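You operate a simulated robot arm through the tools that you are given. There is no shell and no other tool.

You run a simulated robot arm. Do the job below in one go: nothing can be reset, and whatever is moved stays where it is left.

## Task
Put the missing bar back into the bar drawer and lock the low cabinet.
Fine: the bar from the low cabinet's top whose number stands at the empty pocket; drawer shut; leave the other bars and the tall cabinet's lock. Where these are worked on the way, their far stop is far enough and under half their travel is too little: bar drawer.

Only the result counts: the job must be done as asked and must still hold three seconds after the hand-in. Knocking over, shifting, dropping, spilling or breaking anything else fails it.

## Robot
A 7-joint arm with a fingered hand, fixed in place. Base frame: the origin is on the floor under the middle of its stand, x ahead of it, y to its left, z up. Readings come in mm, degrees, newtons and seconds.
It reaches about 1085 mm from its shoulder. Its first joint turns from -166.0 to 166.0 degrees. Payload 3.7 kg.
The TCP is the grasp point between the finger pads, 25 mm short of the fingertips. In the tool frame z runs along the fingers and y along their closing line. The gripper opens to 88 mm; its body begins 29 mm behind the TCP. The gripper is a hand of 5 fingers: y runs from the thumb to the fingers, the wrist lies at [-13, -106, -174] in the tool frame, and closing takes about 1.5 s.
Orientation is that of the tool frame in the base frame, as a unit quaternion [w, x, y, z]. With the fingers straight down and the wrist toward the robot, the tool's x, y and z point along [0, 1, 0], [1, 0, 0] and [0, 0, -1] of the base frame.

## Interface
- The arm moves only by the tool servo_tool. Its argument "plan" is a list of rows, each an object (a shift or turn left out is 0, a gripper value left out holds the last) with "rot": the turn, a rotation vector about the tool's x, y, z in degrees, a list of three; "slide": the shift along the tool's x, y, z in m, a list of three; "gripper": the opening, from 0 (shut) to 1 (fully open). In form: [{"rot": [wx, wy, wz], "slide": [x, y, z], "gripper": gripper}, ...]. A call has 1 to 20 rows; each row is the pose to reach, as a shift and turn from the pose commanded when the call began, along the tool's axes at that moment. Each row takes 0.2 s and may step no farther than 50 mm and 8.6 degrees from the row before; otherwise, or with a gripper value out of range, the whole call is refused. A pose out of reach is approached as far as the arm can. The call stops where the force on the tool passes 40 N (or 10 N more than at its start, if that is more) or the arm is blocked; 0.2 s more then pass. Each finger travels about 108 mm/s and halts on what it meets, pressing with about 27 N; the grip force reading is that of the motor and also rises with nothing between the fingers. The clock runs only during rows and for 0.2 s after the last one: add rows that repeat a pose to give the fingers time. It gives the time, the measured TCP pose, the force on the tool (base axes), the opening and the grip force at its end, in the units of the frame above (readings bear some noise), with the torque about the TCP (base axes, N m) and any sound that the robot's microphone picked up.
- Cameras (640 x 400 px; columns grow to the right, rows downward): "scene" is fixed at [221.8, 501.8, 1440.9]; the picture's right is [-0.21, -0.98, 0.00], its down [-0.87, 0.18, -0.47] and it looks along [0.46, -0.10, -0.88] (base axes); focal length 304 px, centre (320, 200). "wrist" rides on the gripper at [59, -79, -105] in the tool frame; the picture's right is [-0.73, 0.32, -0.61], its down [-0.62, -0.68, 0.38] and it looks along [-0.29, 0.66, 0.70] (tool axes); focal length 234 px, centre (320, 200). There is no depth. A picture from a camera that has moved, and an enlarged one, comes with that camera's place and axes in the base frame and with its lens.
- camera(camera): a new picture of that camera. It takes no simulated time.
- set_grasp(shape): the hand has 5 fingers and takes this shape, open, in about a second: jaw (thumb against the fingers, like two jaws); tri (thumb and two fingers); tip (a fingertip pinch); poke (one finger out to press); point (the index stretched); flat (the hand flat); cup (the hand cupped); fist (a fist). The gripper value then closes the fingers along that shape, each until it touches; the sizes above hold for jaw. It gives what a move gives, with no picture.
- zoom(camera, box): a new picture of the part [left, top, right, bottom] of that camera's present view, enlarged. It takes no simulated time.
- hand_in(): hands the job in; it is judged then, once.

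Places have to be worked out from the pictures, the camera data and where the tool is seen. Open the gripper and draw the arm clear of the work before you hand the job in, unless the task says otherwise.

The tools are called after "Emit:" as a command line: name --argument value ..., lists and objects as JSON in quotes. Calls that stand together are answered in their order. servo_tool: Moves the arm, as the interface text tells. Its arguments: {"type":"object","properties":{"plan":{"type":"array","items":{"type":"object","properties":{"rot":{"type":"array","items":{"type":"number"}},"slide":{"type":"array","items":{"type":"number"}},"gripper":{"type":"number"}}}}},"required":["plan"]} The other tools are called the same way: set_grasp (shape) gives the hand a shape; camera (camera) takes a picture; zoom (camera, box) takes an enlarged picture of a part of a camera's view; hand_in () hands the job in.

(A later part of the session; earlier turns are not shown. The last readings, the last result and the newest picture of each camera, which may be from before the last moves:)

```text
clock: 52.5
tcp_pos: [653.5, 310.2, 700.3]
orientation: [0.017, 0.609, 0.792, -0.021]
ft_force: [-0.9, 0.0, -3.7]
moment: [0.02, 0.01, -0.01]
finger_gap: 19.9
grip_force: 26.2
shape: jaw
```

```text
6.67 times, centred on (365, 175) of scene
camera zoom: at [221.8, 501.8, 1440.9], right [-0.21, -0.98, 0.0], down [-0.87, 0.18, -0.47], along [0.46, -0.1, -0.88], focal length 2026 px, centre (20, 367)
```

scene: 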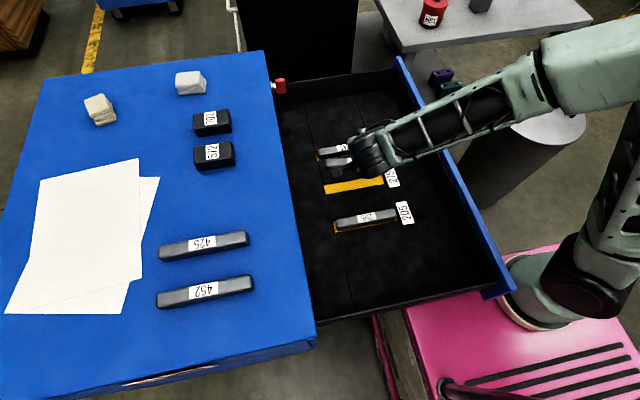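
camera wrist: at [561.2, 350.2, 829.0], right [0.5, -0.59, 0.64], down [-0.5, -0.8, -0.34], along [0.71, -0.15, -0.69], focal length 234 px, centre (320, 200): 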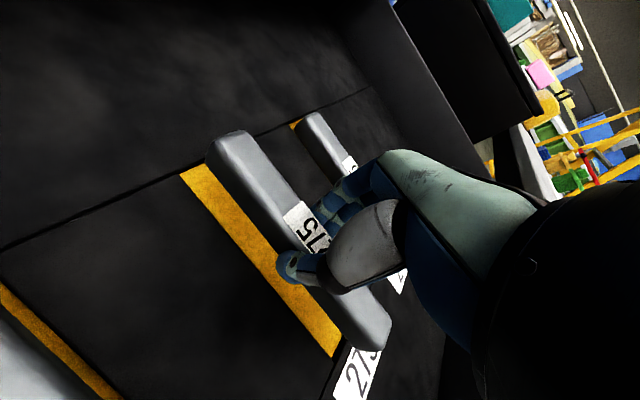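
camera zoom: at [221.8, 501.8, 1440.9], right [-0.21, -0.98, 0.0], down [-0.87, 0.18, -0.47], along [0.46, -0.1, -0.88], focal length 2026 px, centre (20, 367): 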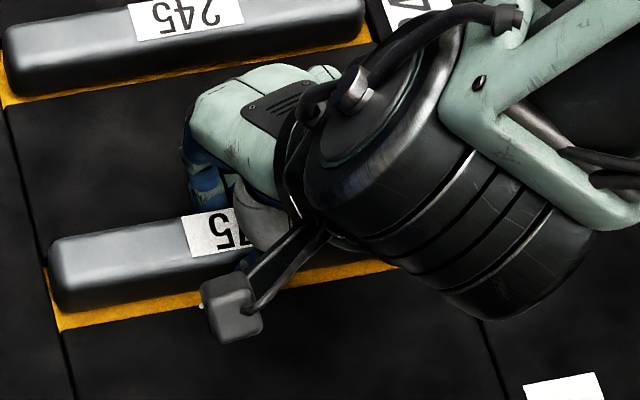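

The force reading dropped slightly. I'll hold for a moment and read again to tell contact from noise.

Emit:
servo_tool --plan '[{"slide": [0, 0, 0]}, {"slide": [0, 0, 0]}]'

Emit:
zoom --camera "scene" --box '[325, 155, 365, 185]'

Emit:
zoom --camera "wrist" --box '[190, 100, 350, 220]'

Emit:
zoom --camera "wrist" --box '[280, 240, 440, 380]'

```text
clock: 53.1
tcp_pos: [655.5, 308.9, 699.1]
orientation: [0.016, 0.609, 0.792, -0.021]
ft_force: [-0.3, 0.1, -4.1]
moment: [0.02, 0.02, 0.02]
finger_gap: 19.7
grip_force: 26.9
shape: jaw
```

```text
13.33 times, centred on (345, 170) of scene
camera zoom: at [221.8, 501.8, 1440.9], right [-0.21, -0.98, 0.0], down [-0.87, 0.18, -0.47], along [0.46, -0.1, -0.88], focal length 4051 px, centre (-13, 600)
```

zoom: 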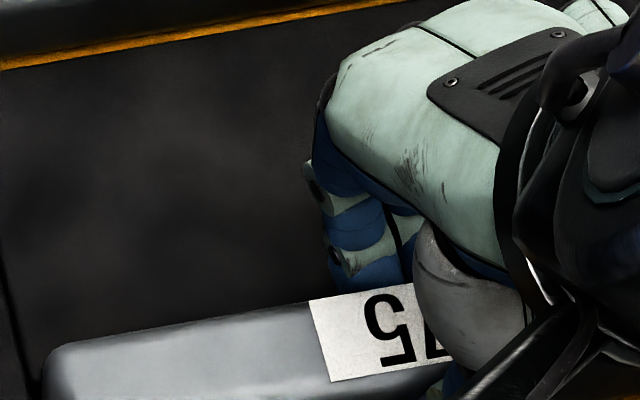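

```text
3.33 times, centred on (270, 160) of wrist
camera zoom: at [563.1, 352.1, 802.9], right [0.5, -0.58, 0.64], down [-0.5, -0.8, -0.34], along [0.71, -0.15, -0.69], focal length 781 px, centre (487, 333)
```

zoom: 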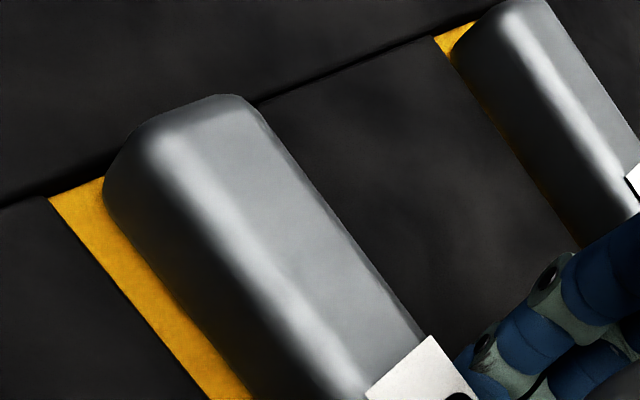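

```text
2.86 times, centred on (360, 310) of wrist
camera zoom: at [563.1, 352.1, 802.9], right [0.5, -0.58, 0.64], down [-0.5, -0.8, -0.34], along [0.71, -0.15, -0.69], focal length 669 px, centre (206, -114)
```

zoom: 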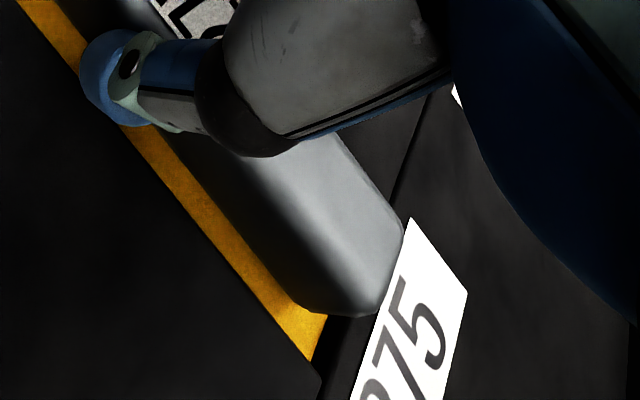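

The readings show a slight drift to x≈655, and the yellow margin is wider on the low‑x side, so the bar is about 3–4 mm too far in +x. I'll lift 4 mm, shift −3.5 mm in x and −2 mm in y, then lower again.

Emit:
servo_tool --plan '[{"slide": [-0.0002, 0, -0.004]}, {"slide": [-0.0012, -0.0039, -0.0039]}, {"slide": [-0.0012, -0.0039, -0.0039]}, {"slide": [-0.001, -0.0039, 0.0001]}, {"slide": [-0.001, -0.0039, 0.0001]}]'

Emit:
zoom --camera "scene" --box '[325, 145, 405, 205]'

Emit:
zoom --camera "wrist" --box '[280, 240, 440, 380]'

```text
clock: 54.3
tcp_pos: [651.1, 308.1, 701.5]
orientation: [0.017, 0.61, 0.792, -0.02]
ft_force: [-1.1, -0.8, -5.0]
moment: [0.03, 0.03, 0.0]
finger_gap: 19.7
grip_force: 27.4
shape: jaw
```

```text
6.67 times, centred on (365, 175) of scene
camera zoom: at [221.8, 501.8, 1440.9], right [-0.21, -0.98, 0.0], down [-0.87, 0.18, -0.47], along [0.46, -0.1, -0.88], focal length 2026 px, centre (20, 367)
```

zoom: 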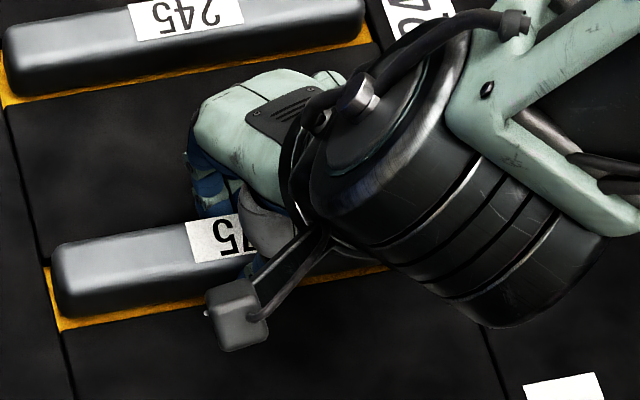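

```text
2.86 times, centred on (360, 310) of wrist
camera zoom: at [559.6, 351.2, 803.6], right [0.5, -0.58, 0.64], down [-0.5, -0.8, -0.34], along [0.71, -0.15, -0.69], focal length 669 px, centre (206, -114)
```

zoom: 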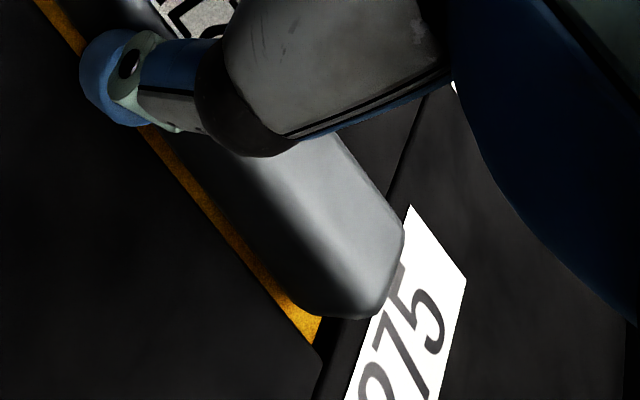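

The margins now match bar 245's seating. Lowering again in 2 mm steps.

Emit:
servo_tool --plan '[{"slide": [0.0001, 0.0, 0.002]}, {"slide": [0.0002, 0.0, 0.004]}, {"slide": [0.0003, 0.0, 0.006]}, {"slide": [0.0003, 0.0, 0.006]}]'

Emit:
zoom --camera "scene" --box '[325, 145, 405, 205]'

```text
clock: 55.5
tcp_pos: [650.7, 308.2, 696.3]
orientation: [0.018, 0.61, 0.792, -0.017]
ft_force: [-3.7, -0.2, 16.6]
moment: [0.06, 0.12, 0.05]
finger_gap: 22.4
grip_force: 27.4
shape: jaw
stopped in row 4: the force on the tool passed its limit at 41 N (the readings are from after the stop); the commanded pose is now the measured one
```

```text
6.67 times, centred on (365, 175) of scene
camera zoom: at [221.8, 501.8, 1440.9], right [-0.21, -0.98, 0.0], down [-0.87, 0.18, -0.47], along [0.46, -0.1, -0.88], focal length 2026 px, centre (20, 367)
```

zoom: 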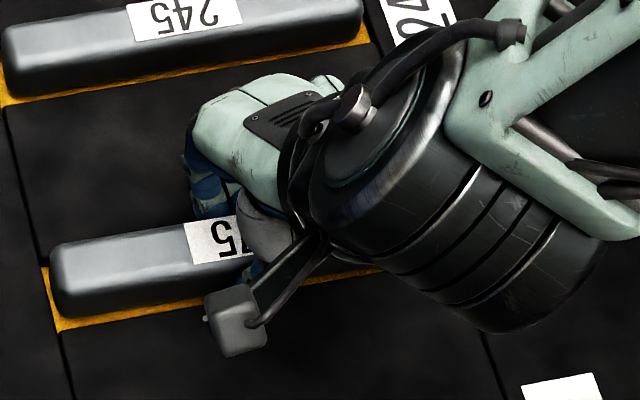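

Contact at TCP z≈696. I'll check whether it is the bar on the pocket floor or the fingertips on the foam.

Emit:
camera --camera "wrist"

Emit:
zoom --camera "wrist" --box '[180, 100, 420, 340]'

Emit:
zoom --camera "scene" --box '[320, 140, 360, 200]'

```text
taken
camera wrist: at [559.6, 351.4, 799.9], right [0.5, -0.59, 0.64], down [-0.49, -0.8, -0.35], along [0.71, -0.14, -0.69], focal length 234 px, centre (320, 200)
```

wrist: 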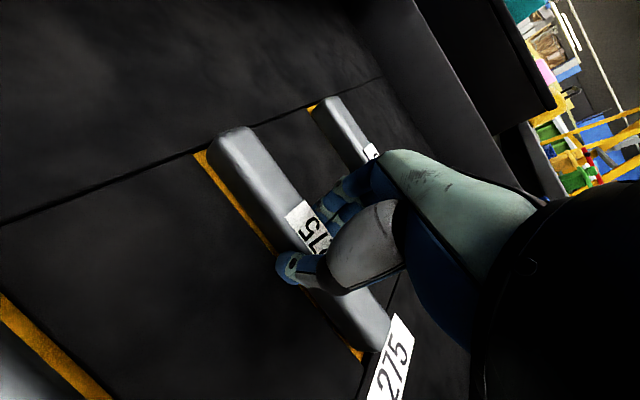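

```text
1.67 times, centred on (300, 220) of wrist
camera zoom: at [559.6, 351.4, 799.9], right [0.5, -0.59, 0.64], down [-0.49, -0.8, -0.35], along [0.71, -0.14, -0.69], focal length 390 px, centre (353, 167)
```

zoom: 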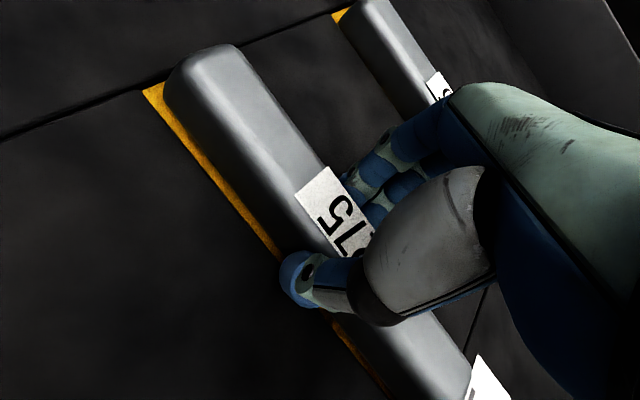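

```text
6.67 times, centred on (340, 170) of scene
camera zoom: at [221.8, 501.8, 1440.9], right [-0.21, -0.98, 0.0], down [-0.87, 0.18, -0.47], along [0.46, -0.1, -0.88], focal length 2026 px, centre (187, 400)
```

zoom: 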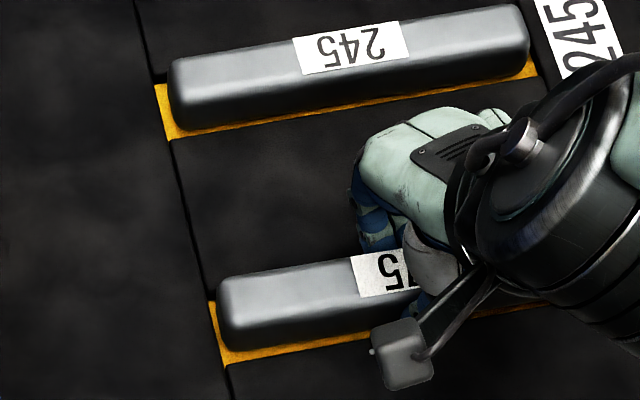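

Bar 275's top edges and pocket margins now match bar 245's seating, so it is in the pocket. I'll ease up 1.5 mm to relieve the pressure and open the hand gradually.

Emit:
servo_tool --plan '[{"slide": [0, 0, -0.0015]}, {"slide": [0, 0, -0.0015], "gripper": 0.3}, {"slide": [0, 0, -0.0015], "gripper": 0.4}, {"slide": [0, 0, -0.0015], "gripper": 0.55}, {"slide": [0, 0, -0.0015], "gripper": 0.65}, {"slide": [0, 0, -0.0015]}]'

Emit:
zoom --camera "scene" --box '[320, 140, 400, 200]'

Emit:
camera --camera "wrist"

```text
clock: 56.9
tcp_pos: [650.9, 308.3, 697.6]
orientation: [0.017, 0.609, 0.793, -0.019]
ft_force: [-0.4, 0.2, -0.7]
moment: [0.01, 0.03, -0.01]
finger_gap: 56.9
grip_force: 0.1
shape: jaw
```

```text
6.67 times, centred on (360, 170) of scene
camera zoom: at [221.8, 501.8, 1440.9], right [-0.21, -0.98, 0.0], down [-0.87, 0.18, -0.47], along [0.46, -0.1, -0.88], focal length 2026 px, centre (53, 400)
```

zoom: 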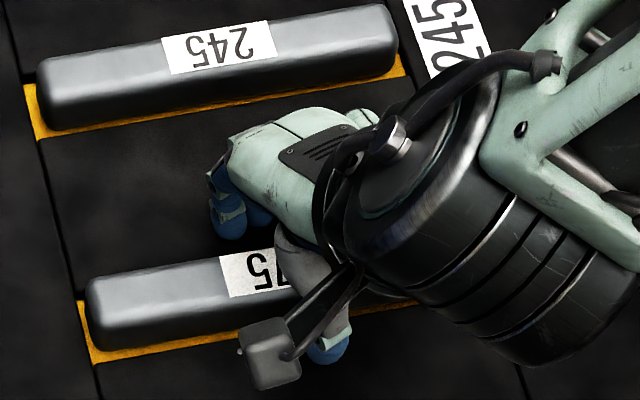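

```text
taken
camera wrist: at [559.3, 350.9, 800.4], right [0.5, -0.59, 0.64], down [-0.5, -0.8, -0.34], along [0.71, -0.15, -0.69], focal length 234 px, centre (320, 200)
```

wrist: 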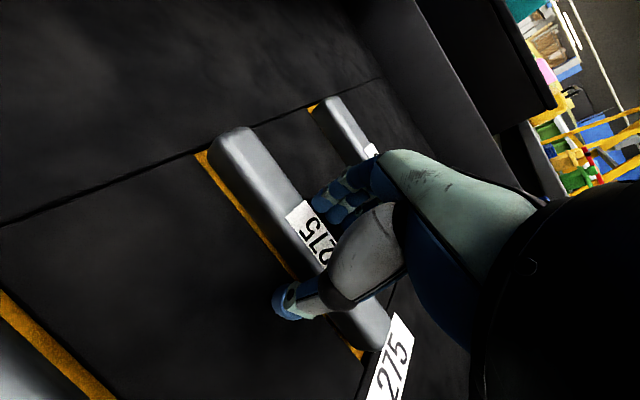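

The bar is released and stayed put. Raising the hand straight up to inspect the seating.

Emit:
servo_tool --plan '[{"slide": [-0.0005, -0.0001, -0.01]}, {"slide": [-0.0016, -0.0004, -0.03]}, {"slide": [-0.0038, -0.001, -0.07]}, {"slide": [-0.0065, -0.0017, -0.12]}, {"slide": [-0.0092, -0.0024, -0.17]}, {"slide": [-0.0119, -0.0031, -0.22]}, {"slide": [-0.0146, -0.0038, -0.27]}, {"slide": [-0.0173, -0.0045, -0.32]}]'

Emit:
zoom --camera "scene" --box '[300, 120, 420, 240]'

Emit:
camera --camera "wrist"

```text
clock: 58.6
tcp_pos: [653.0, 304.7, 1021.1]
orientation: [0.017, 0.609, 0.793, -0.019]
ft_force: [0.0, -0.3, 0.0]
moment: [-0.01, -0.03, 0.03]
finger_gap: 57.1
grip_force: 0.0
shape: jaw
```

```text
3.33 times, centred on (360, 180) of scene
camera zoom: at [221.8, 501.8, 1440.9], right [-0.21, -0.98, 0.0], down [-0.87, 0.18, -0.47], along [0.46, -0.1, -0.88], focal length 1013 px, centre (187, 267)
```

zoom: 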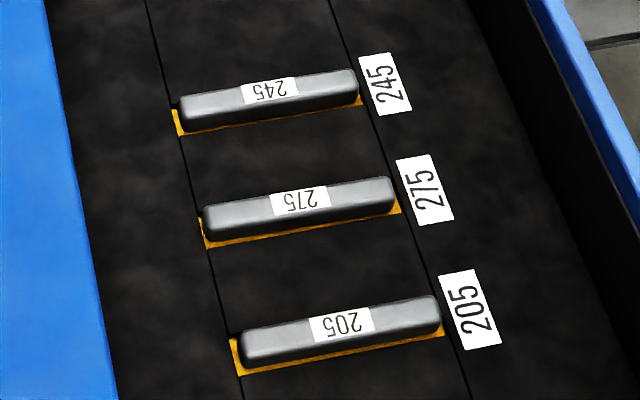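

```text
taken
camera wrist: at [561.3, 346.9, 1123.1], right [0.5, -0.59, 0.64], down [-0.5, -0.8, -0.34], along [0.71, -0.15, -0.69], focal length 234 px, centre (320, 200)
```

wrist: 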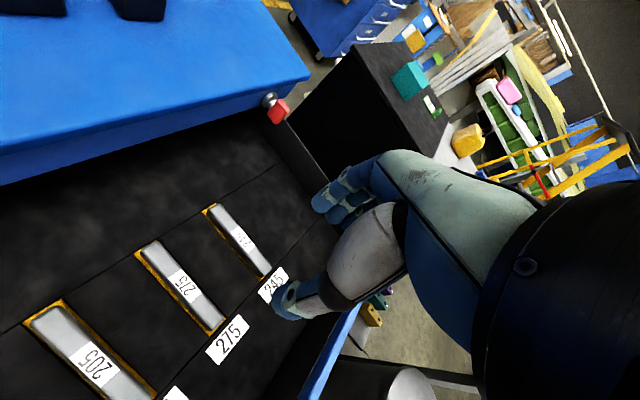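

Bar 275 is seated just like its neighbours. Next I'll shut the drawer, so I need the handle's current position.

Emit:
camera --camera "scene"

Emit:
zoom --camera "scene" --box '[390, 50, 530, 310]'

```text
taken
```

scene: 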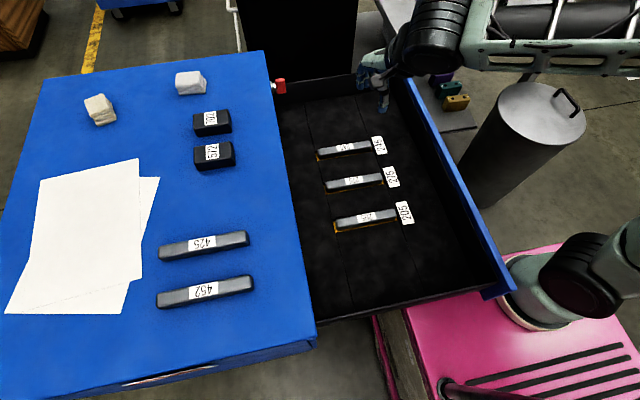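

```text
1.54 times, centred on (460, 180) of scene
camera zoom: at [221.8, 501.8, 1440.9], right [-0.21, -0.98, 0.0], down [-0.87, 0.18, -0.47], along [0.46, -0.1, -0.88], focal length 468 px, centre (105, 231)
```

zoom: 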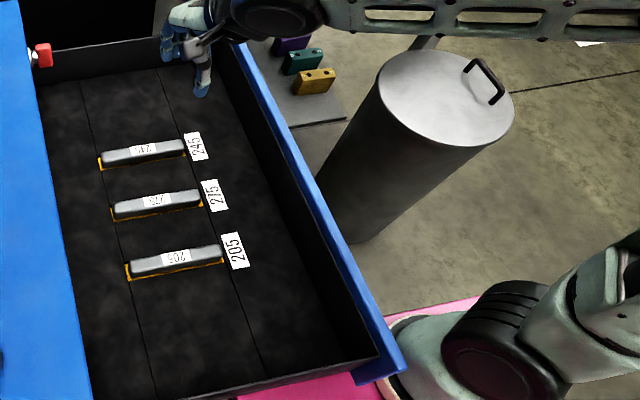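

The panel hides the handle from above, so I'll turn the hand back to heading 90° and move to the front of the drawer at a safe height to see it with the wrist camera.

Emit:
servo_tool --plan '[{"rot": [-0.2, 0.2, -7.5], "slide": [-0.0295, -0.0087, -0.0042]}, {"rot": [-0.5, 0.4, -15], "slide": [-0.059, -0.0174, -0.0084]}, {"rot": [-0.7, 0.6, -22.5], "slide": [-0.0886, -0.0261, -0.0126]}, {"rot": [-0.9, 0.8, -30], "slide": [-0.1181, -0.0348, -0.0168]}, {"rot": [-1.2, 1.0, -37.5], "slide": [-0.1476, -0.0435, -0.0211]}, {"rot": [-1.4, 1.3, -45], "slide": [-0.1771, -0.0521, -0.0253]}, {"rot": [-1.6, 1.5, -52.5], "slide": [-0.2066, -0.0608, -0.0295]}, {"rot": [-1.8, 1.7, -60], "slide": [-0.2362, -0.0695, -0.0337]}, {"rot": [-2.1, 1.9, -67.5], "slide": [-0.2657, -0.0782, -0.0379]}, {"rot": [-2.3, 2.1, -75], "slide": [-0.2952, -0.0869, -0.0421]}, {"rot": [-2.3, 2.1, -75], "slide": [-0.2952, -0.0869, -0.0421]}]'

Emit:
camera --camera "wrist"

Emit:
camera --camera "scene"

```text
clock: 61.0
tcp_pos: [640.7, 3.2, 1076.0]
orientation: [0.0, 0.0, 1.0, 0.001]
ft_force: [0.2, 0.5, 0.0]
moment: [0.0, 0.0, -0.04]
finger_gap: 57.0
grip_force: 0.1
shape: jaw
```

```text
taken
camera wrist: at [582.0, -75.4, 1181.2], right [0.73, 0.32, 0.61], down [0.62, -0.68, -0.38], along [0.29, 0.66, -0.7], focal length 234 px, centre (320, 200)
```

wrist: 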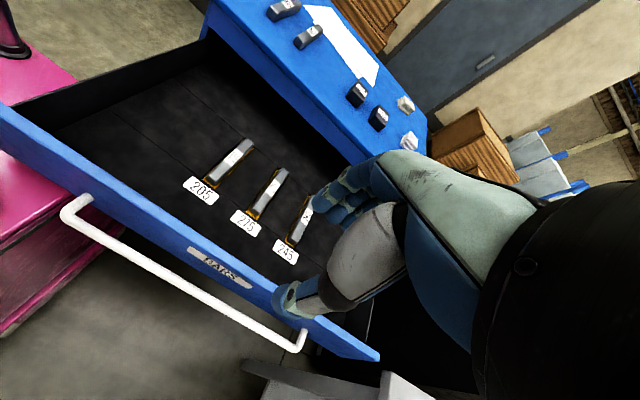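

```text
taken
```

scene: 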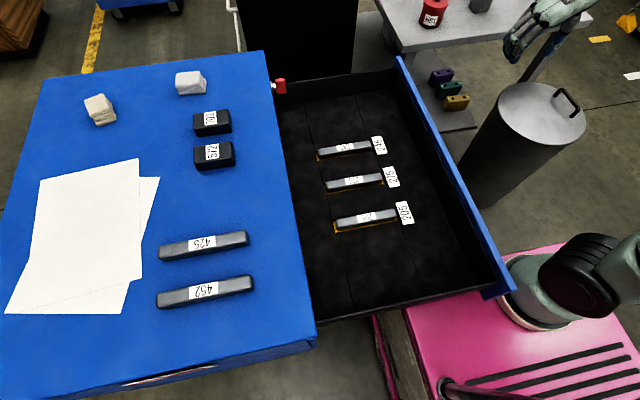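

The handle bar is at y≈17.5, z≈707. I'll repeat the earlier hooking approach: tilt 30°, open to 60 mm, come down at y≈−6.

Emit:
servo_tool --plan '[{"rot": [-7.5, 0, 0], "slide": [-0.002, -0.005, 0.03], "gripper": 0.68}, {"rot": [-15, 0, 0], "slide": [-0.004, -0.009, 0.06]}, {"rot": [-22.5, 0, 0], "slide": [-0.004, -0.009, 0.095]}, {"rot": [-30, 0, 0], "slide": [-0.004, -0.009, 0.13]}, {"rot": [-30, 0, 0], "slide": [-0.004, -0.009, 0.17]}, {"rot": [-30, 0, 0], "slide": [-0.004, -0.009, 0.21]}, {"rot": [-30, 0, 0], "slide": [-0.004, -0.009, 0.25]}, {"rot": [-30, 0, 0], "slide": [-0.004, -0.009, 0.285]}, {"rot": [-30, 0, 0], "slide": [-0.004, -0.009, 0.285]}]'

Emit:
camera --camera "wrist"

Emit:
zoom --camera "scene" --box '[380, 60, 540, 200]'

```text
clock: 63.0
tcp_pos: [645.5, -6.4, 788.1]
orientation: [0.0, 0.001, 0.966, 0.259]
ft_force: [0.5, 0.6, -0.3]
moment: [0.03, -0.02, 0.03]
finger_gap: 59.6
grip_force: 0.0
shape: jaw
```

```text
taken
camera wrist: at [586.7, -126.5, 840.6], right [0.73, -0.02, 0.69], down [0.62, -0.4, -0.67], along [0.29, 0.92, -0.28], focal length 234 px, centre (320, 200)
```

wrist: 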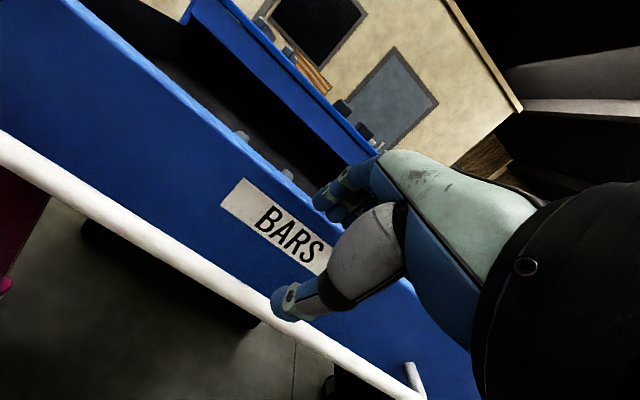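

```text
2.86 times, centred on (460, 130) of scene
camera zoom: at [221.8, 501.8, 1440.9], right [-0.21, -0.98, 0.0], down [-0.87, 0.18, -0.47], along [0.46, -0.1, -0.88], focal length 868 px, centre (-80, 400)
```

zoom: 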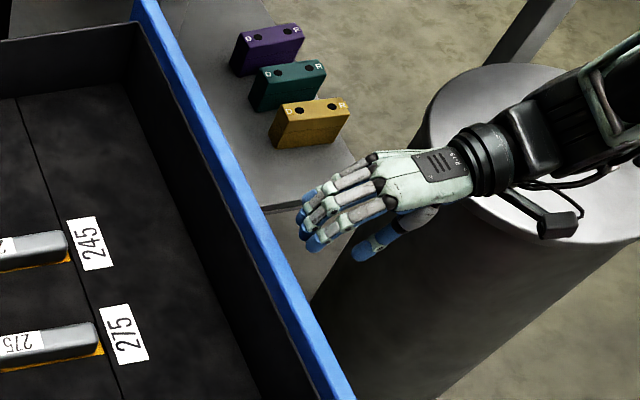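

I'll zoom in to pin the bar's position relative to the hand before descending.

Emit:
zoom --camera "wrist" --box '[60, 160, 260, 320]'

```text
2.50 times, centred on (160, 240) of wrist
camera zoom: at [586.7, -126.5, 840.6], right [0.73, -0.02, 0.69], down [0.62, -0.4, -0.67], along [0.29, 0.92, -0.28], focal length 585 px, centre (720, 100)
```

zoom: 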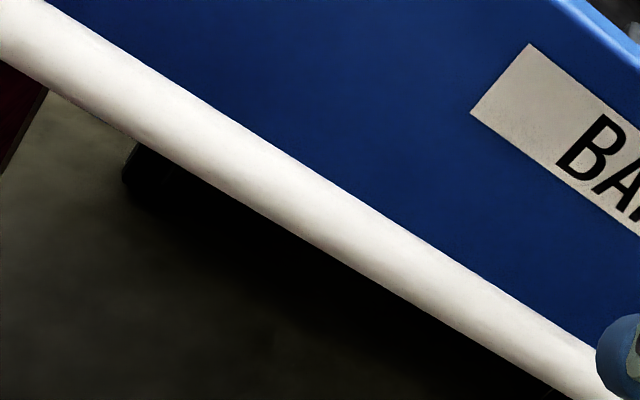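

By comparison with the first approach, the bar centre is near y≈12–14. Descending with a 2 mm shift so the tips go behind the bar.

Emit:
servo_tool --plan '[{"slide": [0, -0.0143, 0.0206]}, {"slide": [0, -0.0268, 0.0423]}, {"slide": [0, -0.0343, 0.0552]}, {"slide": [0, -0.0388, 0.063]}, {"slide": [0, -0.0413, 0.0674]}, {"slide": [0, -0.0413, 0.0674]}]'

Emit:
camera --camera "wrist"

Emit:
zoom --camera "scene" --box '[380, 60, 540, 200]'

```text
clock: 64.5
tcp_pos: [646.4, -8.6, 712.0]
orientation: [0.0, 0.001, 0.966, 0.259]
ft_force: [-0.1, -0.8, 0.8]
moment: [0.0, 0.0, -0.02]
finger_gap: 59.8
grip_force: 0.1
shape: jaw
```

```text
taken
camera wrist: at [587.5, -128.6, 763.2], right [0.73, -0.02, 0.69], down [0.62, -0.4, -0.67], along [0.29, 0.92, -0.27], focal length 234 px, centre (320, 200)
```

wrist: 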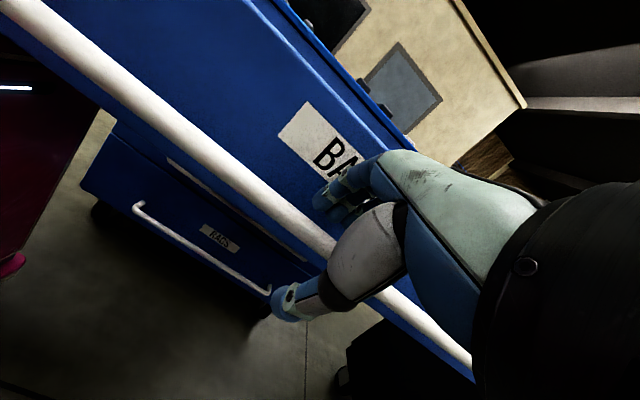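

```text
2.86 times, centred on (460, 130) of scene
camera zoom: at [221.8, 501.8, 1440.9], right [-0.21, -0.98, 0.0], down [-0.87, 0.18, -0.47], along [0.46, -0.1, -0.88], focal length 868 px, centre (-80, 400)
```

zoom: 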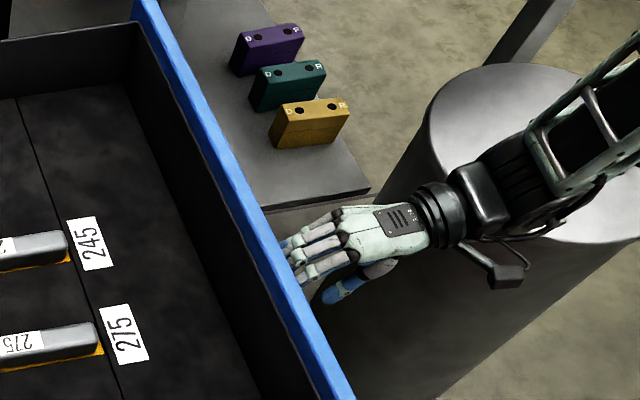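

No contact, and the view matches the earlier pre-grasp. Closing on the bar.

Emit:
servo_tool --plan '[{"slide": [0, 0, 0], "gripper": 0.4}, {"slide": [0, 0, 0], "gripper": 0.2}, {"slide": [0, 0, 0], "gripper": 0.0}, {"slide": [0, 0, 0]}, {"slide": [0, 0, 0]}]'

Emit:
camera --camera "wrist"

```text
clock: 65.7
tcp_pos: [645.7, -8.6, 712.1]
orientation: [0.001, 0.001, 0.966, 0.257]
ft_force: [-0.4, -0.7, -3.7]
moment: [-0.05, -0.03, 0.05]
finger_gap: 11.1
grip_force: 27.1
shape: jaw
```

```text
taken
camera wrist: at [587.6, -128.6, 763.2], right [0.73, -0.02, 0.69], down [0.62, -0.4, -0.67], along [0.29, 0.92, -0.28], focal length 234 px, centre (320, 200)
```

wrist: 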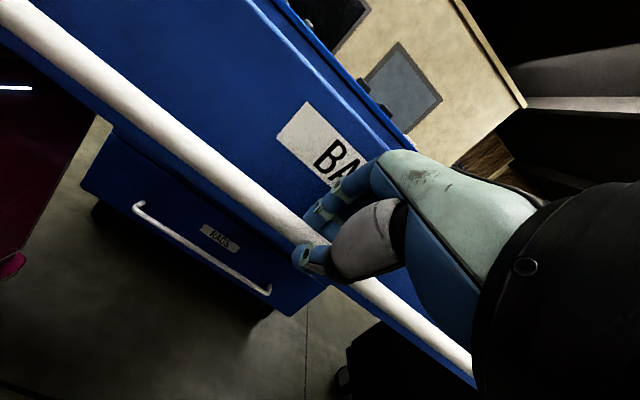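

The handle is gripped. Pushing the drawer in along +y at a gentle speed.

Emit:
servo_tool --plan '[{"slide": [0, 0.0173, 0.01]}, {"slide": [0, 0.0346, 0.02]}, {"slide": [0, 0.052, 0.03]}, {"slide": [0, 0.0693, 0.04]}, {"slide": [0, 0.0866, 0.05]}, {"slide": [0, 0.1039, 0.06]}, {"slide": [0, 0.1212, 0.07]}, {"slide": [0, 0.1386, 0.08]}, {"slide": [0, 0.1559, 0.09]}, {"slide": [0, 0.1732, 0.1]}]'

Emit:
camera --camera "scene"

```text
clock: 67.8
tcp_pos: [647.1, 189.4, 711.9]
orientation: [0.0, 0.0, 0.966, 0.257]
ft_force: [-6.1, 0.3, 2.2]
moment: [0.07, -0.01, 0.19]
finger_gap: 11.3
grip_force: 26.8
shape: jaw
```

```text
taken
```

scene: 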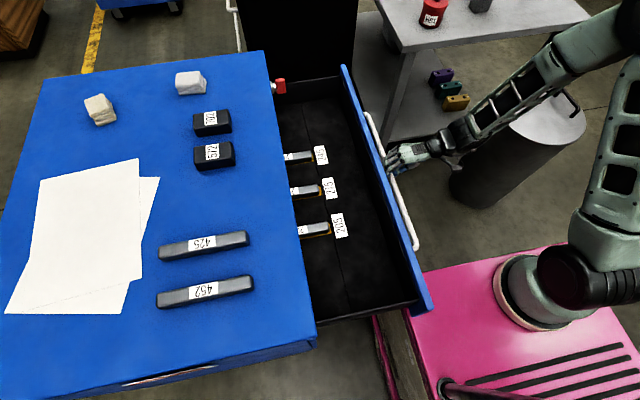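

The drawer is closing smoothly and all three bars are in their pockets. Continuing.

Emit:
servo_tool --plan '[{"slide": [0, 0.0173, 0.01]}, {"slide": [0, 0.0346, 0.02]}, {"slide": [0, 0.052, 0.03]}, {"slide": [0, 0.0693, 0.04]}, {"slide": [0, 0.0866, 0.05]}, {"slide": [0, 0.1039, 0.06]}, {"slide": [0, 0.1212, 0.07]}, {"slide": [0, 0.1386, 0.08]}, {"slide": [0, 0.1559, 0.09]}, {"slide": [0, 0.1732, 0.1]}]'

Emit:
camera --camera "scene"

```text
clock: 70.0
tcp_pos: [646.4, 391.3, 710.7]
orientation: [-0.001, 0.0, 0.966, 0.258]
ft_force: [-0.4, 0.0, -2.1]
moment: [-0.02, -0.05, 0.08]
finger_gap: 11.1
grip_force: 26.7
shape: jaw
```

```text
taken
```

scene: 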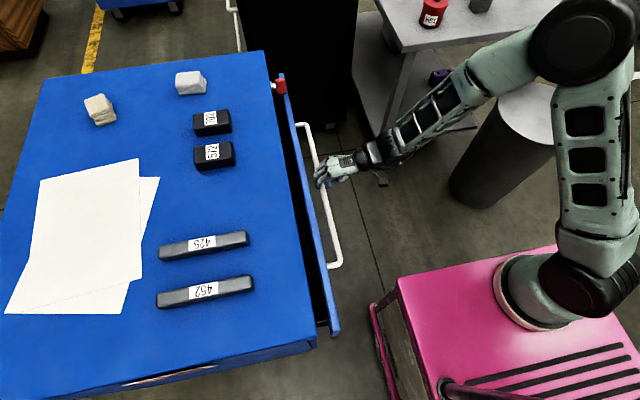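

About 50 mm remain. Pushing slowly until the drawer meets its closed stop.

Emit:
servo_tool --plan '[{"slide": [0, 0.0104, 0.006]}, {"slide": [0, 0.0208, 0.012]}, {"slide": [0, 0.0294, 0.017]}, {"slide": [0, 0.0364, 0.021]}, {"slide": [0, 0.0416, 0.024]}, {"slide": [0, 0.0468, 0.027]}, {"slide": [0, 0.052, 0.03]}, {"slide": [0, 0.0572, 0.033]}]'

Emit:
zoom --camera "scene" --box '[240, 50, 360, 350]'

```text
clock: 71.8
tcp_pos: [645.5, 454.3, 709.4]
orientation: [-0.001, 0.001, 0.967, 0.257]
ft_force: [-1.5, -25.3, 0.6]
moment: [-0.41, -0.01, 0.0]
finger_gap: 10.8
grip_force: 26.8
shape: jaw
```

```text
1.33 times, centred on (300, 200) of scene
camera zoom: at [221.8, 501.8, 1440.9], right [-0.21, -0.98, 0.0], down [-0.87, 0.18, -0.47], along [0.46, -0.1, -0.88], focal length 405 px, centre (347, 200)
```

zoom: 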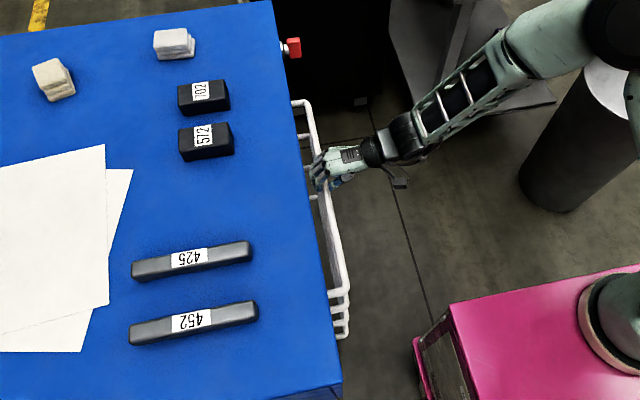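

The drawer is against its closed stop (25 N push, handles in line). I'll open the fingers in stages while backing the hand so neither the bar nor the panel gets dragged.

Emit:
servo_tool --plan '[{"slide": [0, -0.0009, -0.0005], "gripper": 0.27}, {"slide": [0, -0.0043, -0.0025], "gripper": 0.32}, {"slide": [0, -0.0069, -0.004], "gripper": 0.4}, {"slide": [0, -0.0113, -0.0065], "gripper": 0.47}, {"slide": [0, -0.0139, -0.008], "gripper": 0.55}, {"slide": [0, -0.0165, -0.0095], "gripper": 0.62}, {"slide": [0, -0.0191, -0.011], "gripper": 0.68}, {"slide": [0, -0.0191, -0.011]}]'

Emit:
zoom --camera "scene" --box '[260, 110, 360, 190]'

Emit:
camera --camera "wrist"

```text
clock: 73.7
tcp_pos: [646.2, 435.4, 711.2]
orientation: [0.0, 0.0, 0.966, 0.258]
ft_force: [0.4, 0.3, 0.3]
moment: [-0.03, 0.0, -0.02]
finger_gap: 59.4
grip_force: 0.0
shape: jaw
```

```text
5.00 times, centred on (310, 150) of scene
camera zoom: at [221.8, 501.8, 1440.9], right [-0.21, -0.98, 0.0], down [-0.87, 0.18, -0.47], along [0.46, -0.1, -0.88], focal length 1519 px, centre (370, 450)
```

zoom: 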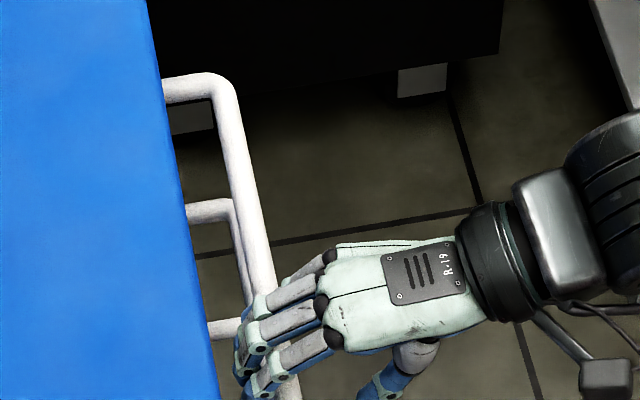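

```text
taken
camera wrist: at [587.7, 314.6, 762.9], right [0.73, -0.02, 0.69], down [0.62, -0.4, -0.67], along [0.29, 0.92, -0.28], focal length 234 px, centre (320, 200)
```

wrist: 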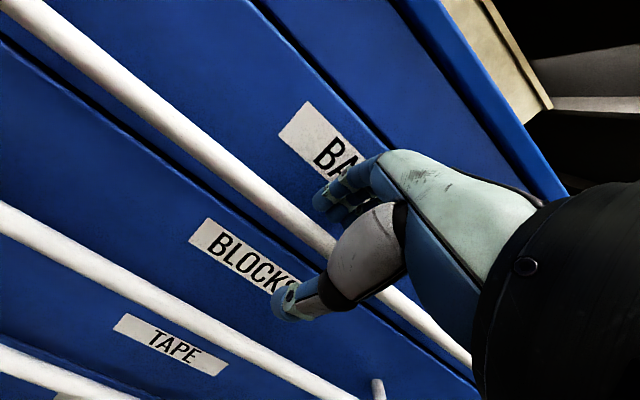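

The hand is free of the handle and the drawer is shut flush with the others. Lifting straight up and backing away.

Emit:
servo_tool --plan '[{"slide": [0, 0.0075, -0.013]}, {"slide": [0, 0.02, -0.0346]}, {"slide": [0, 0.035, -0.0606]}, {"slide": [0, 0.055, -0.0953]}, {"slide": [0, 0.0377, -0.1353]}, {"slide": [0, 0.0204, -0.1753]}, {"slide": [0, -0.0112, -0.2103]}, {"slide": [0, -0.0428, -0.2353]}, {"slide": [0, -0.0775, -0.2553]}]'

Emit:
camera --camera "wrist"

Emit:
camera --camera "scene"

```text
clock: 75.7
tcp_pos: [642.1, 238.9, 891.2]
orientation: [-0.001, 0.001, 0.966, 0.259]
ft_force: [-0.7, -1.0, -0.8]
moment: [-0.01, -0.01, 0.01]
finger_gap: 59.8
grip_force: 0.0
shape: jaw
```

```text
taken
camera wrist: at [584.3, 118.7, 943.2], right [0.73, -0.02, 0.69], down [0.62, -0.4, -0.67], along [0.29, 0.92, -0.28], focal length 234 px, centre (320, 200)
```

wrist: 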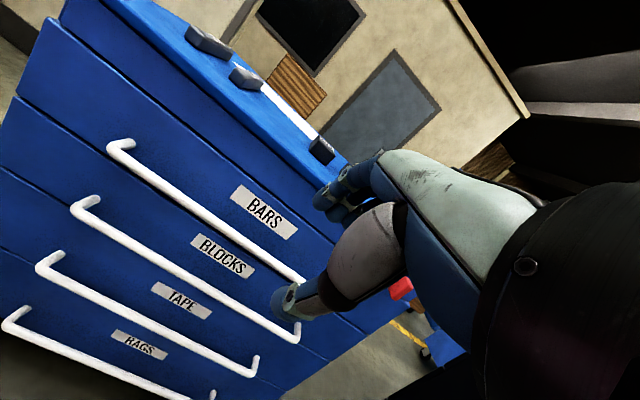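

```text
taken
```

scene: 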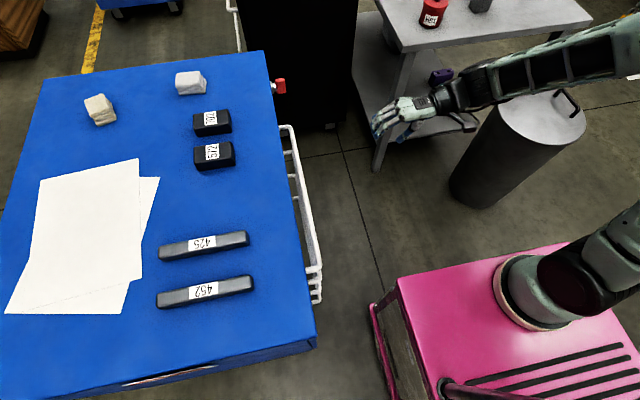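

The drawer is shut. The red lock key triangulates to about (939, 469, 810) on the front's upper right. I'll move the hand so the wrist camera can inspect it closely.

Emit:
servo_tool --plan '[{"slide": [-0.0358, 0.0082, 0.006]}, {"slide": [-0.0716, 0.0164, 0.012]}, {"slide": [-0.1074, 0.0246, 0.018]}, {"slide": [-0.1432, 0.0328, 0.024]}, {"slide": [-0.179, 0.041, 0.03]}, {"slide": [-0.2148, 0.0492, 0.036]}, {"slide": [-0.2506, 0.0574, 0.042]}, {"slide": [-0.2864, 0.0656, 0.048]}, {"slide": [-0.3222, 0.0738, 0.054]}, {"slide": [-0.358, 0.082, 0.06]}, {"slide": [-0.358, 0.082, 0.06]}]'

Emit:
camera --camera "wrist"

Emit:
camera --camera "scene"

```text
clock: 78.0
tcp_pos: [1007.9, 339.5, 879.9]
orientation: [0.0, 0.001, 0.966, 0.258]
ft_force: [0.2, -0.1, -0.1]
moment: [0.0, 0.0, 0.01]
finger_gap: 59.6
grip_force: 0.1
shape: jaw
```

```text
taken
camera wrist: at [949.1, 219.9, 932.1], right [0.73, -0.02, 0.69], down [0.62, -0.4, -0.67], along [0.29, 0.92, -0.28], focal length 234 px, centre (320, 200)
```

wrist: 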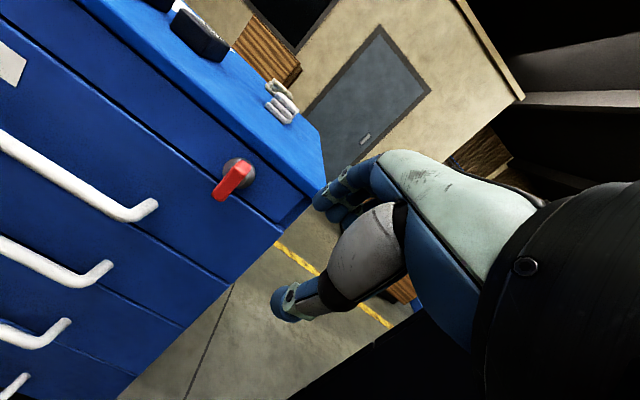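

```text
taken
```

scene: 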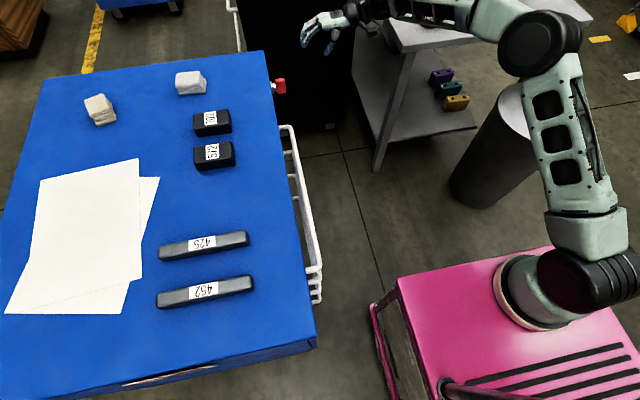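

The lock is a red turn-key with a round plate, in view now. Zooming in on it.

Emit:
zoom --camera "wrist" --box '[180, 120, 300, 230]'

Emit:
zoom --camera "scene" --box '[255, 65, 305, 105]'

```text
3.64 times, centred on (240, 175) of wrist
camera zoom: at [949.1, 219.9, 932.1], right [0.73, -0.02, 0.69], down [0.62, -0.4, -0.67], along [0.29, 0.92, -0.28], focal length 852 px, centre (611, 291)
```

zoom: 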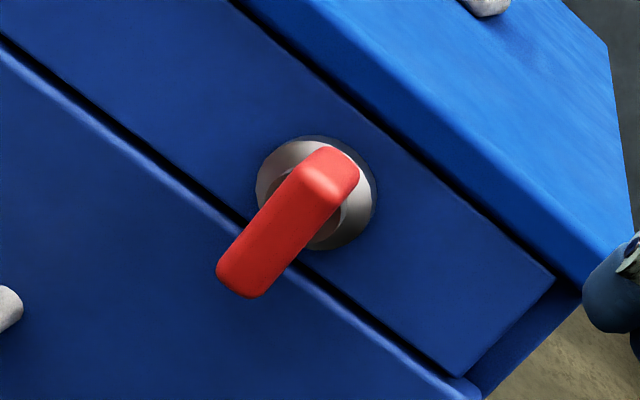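

```text
10.00 times, centred on (280, 85) of scene
camera zoom: at [221.8, 501.8, 1440.9], right [-0.21, -0.98, 0.0], down [-0.87, 0.18, -0.47], along [0.46, -0.1, -0.88], focal length 3038 px, centre (720, 1350)
```

zoom: 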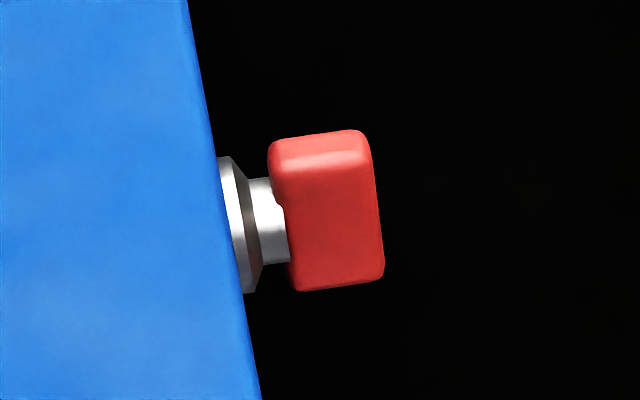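

The lock's paddle key is vertical: about 42 mm tall, 15 mm thick, y 453–482, with its axis at about (940, 811). I'll use a single extended finger to push it round, so I'm setting the poke shape here in free space and locating the fingertip.

Emit:
set_grasp --shape "poke"

Emit:
camera --camera "wrist"

Emit:
zoom --camera "scene" --box '[270, 0, 400, 80]'

```text
clock: 79.0
tcp_pos: [1007.2, 340.1, 880.3]
orientation: [0.001, 0.001, 0.966, 0.258]
ft_force: [0.5, -0.6, -0.8]
moment: [0.02, -0.03, -0.02]
finger_gap: 0.1
grip_force: 0.1
shape: poke
```

```text
taken
camera wrist: at [948.8, 220.0, 932.1], right [0.73, -0.02, 0.69], down [0.62, -0.4, -0.67], along [0.29, 0.92, -0.28], focal length 234 px, centre (320, 200)
```

wrist: 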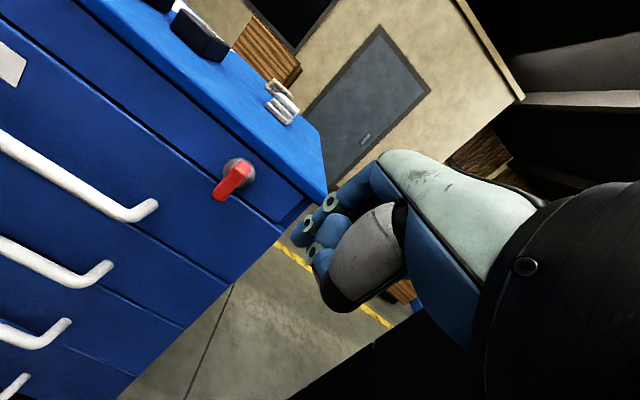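

```text
4.92 times, centred on (335, 40) of scene
camera zoom: at [221.8, 501.8, 1440.9], right [-0.21, -0.98, 0.0], down [-0.87, 0.18, -0.47], along [0.46, -0.1, -0.88], focal length 1496 px, centre (246, 988)
```

zoom: 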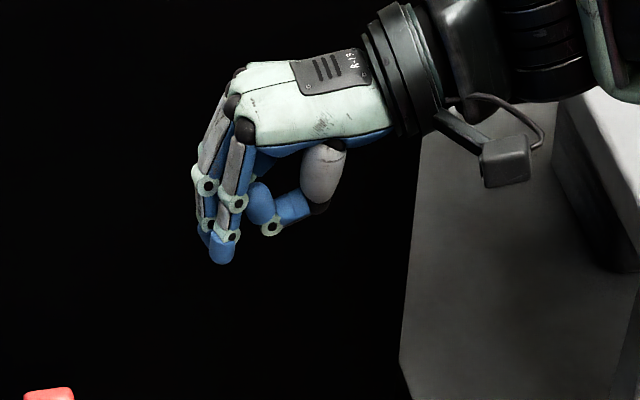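

I'll zoom in on the finger to see exactly what is extended.

Emit:
zoom --camera "wrist" --box '[260, 140, 420, 320]'

Emit:
zoom --camera "scene" --box '[300, 10, 350, 60]'

```text
2.22 times, centred on (340, 230) of wrist
camera zoom: at [948.8, 220.0, 932.1], right [0.73, -0.02, 0.69], down [0.62, -0.4, -0.67], along [0.29, 0.92, -0.28], focal length 520 px, centre (276, 133)
```

zoom: 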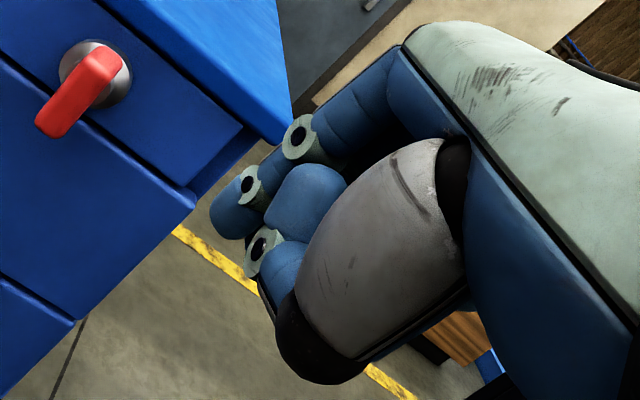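

```text
8.00 times, centred on (325, 35) of scene
camera zoom: at [221.8, 501.8, 1440.9], right [-0.21, -0.98, 0.0], down [-0.87, 0.18, -0.47], along [0.46, -0.1, -0.88], focal length 2431 px, centre (280, 1520)
```

zoom: 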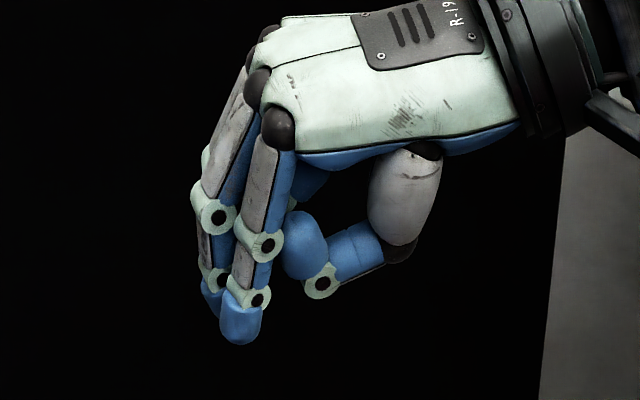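

Other fingers may be nearly as extended as the index in this shape, so I'll try "point" to isolate it.

Emit:
set_grasp --shape "point"

Emit:
zoom --camera "wrist" --box '[220, 120, 460, 340]'

Emit:
zoom --camera "scene" --box '[290, 0, 360, 60]'

```text
clock: 79.8
tcp_pos: [1007.6, 339.4, 881.4]
orientation: [0.001, 0.002, 0.966, 0.258]
ft_force: [0.6, 0.4, -0.4]
moment: [0.01, -0.01, 0.01]
finger_gap: 0.0
grip_force: 0.2
shape: point
```

```text
1.82 times, centred on (340, 230) of wrist
camera zoom: at [948.8, 220.0, 932.1], right [0.73, -0.02, 0.69], down [0.62, -0.4, -0.67], along [0.29, 0.92, -0.28], focal length 426 px, centre (284, 146)
```

zoom: 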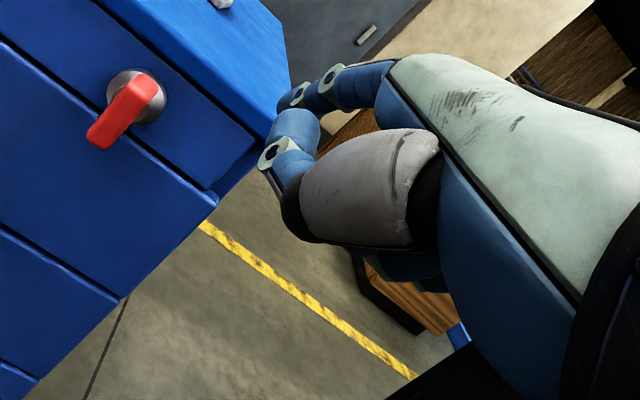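

```text
6.67 times, centred on (325, 30) of scene
camera zoom: at [221.8, 501.8, 1440.9], right [-0.21, -0.98, 0.0], down [-0.87, 0.18, -0.47], along [0.46, -0.1, -0.88], focal length 2026 px, centre (287, 1333)
```

zoom: 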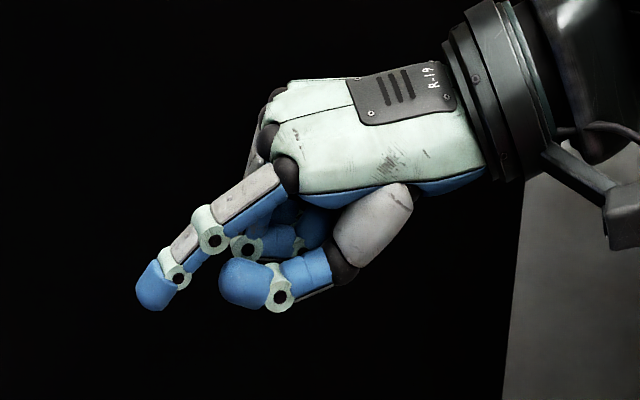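

The "point" shape isolates the index, whose tip is at about (−15, +55, +15) mm from the TCP in base axes, pointing nearly horizontally at the cabinet. I'll bring the tip just in front of the paddle's upper right side and check.

Emit:
servo_tool --plan '[{"slide": [0.009, -0.0008, 0.025]}, {"slide": [0.018, -0.0017, 0.05]}, {"slide": [0.0274, -0.0025, 0.0748]}, {"slide": [0.0274, -0.0025, 0.0748]}]'

Emit:
camera --camera "wrist"

Emit:
zoom --camera "scene" --box '[250, 50, 350, 120]'

```text
clock: 80.8
tcp_pos: [978.6, 374.0, 812.3]
orientation: [0.001, 0.001, 0.966, 0.258]
ft_force: [-0.3, -0.5, 0.0]
moment: [0.02, 0.01, 0.0]
finger_gap: 0.0
grip_force: 0.0
shape: point
```

```text
taken
camera wrist: at [920.0, 253.7, 864.3], right [0.73, -0.02, 0.69], down [0.62, -0.4, -0.67], along [0.29, 0.92, -0.28], focal length 234 px, centre (320, 200)
```

wrist: 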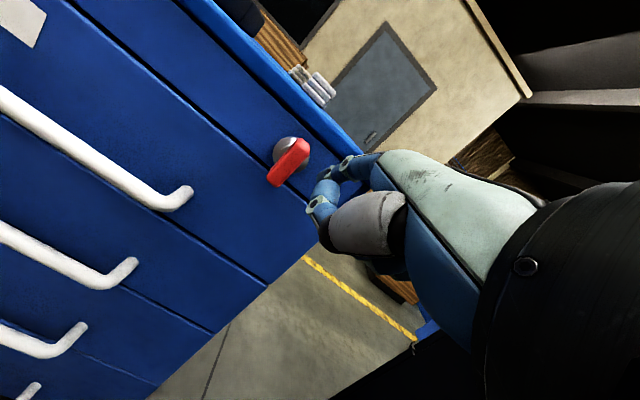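

```text
5.71 times, centred on (300, 85) of scene
camera zoom: at [221.8, 501.8, 1440.9], right [-0.21, -0.98, 0.0], down [-0.87, 0.18, -0.47], along [0.46, -0.1, -0.88], focal length 1736 px, centre (434, 857)
```

zoom: 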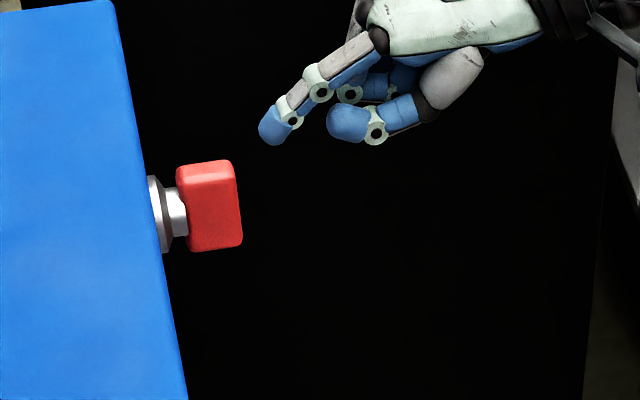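

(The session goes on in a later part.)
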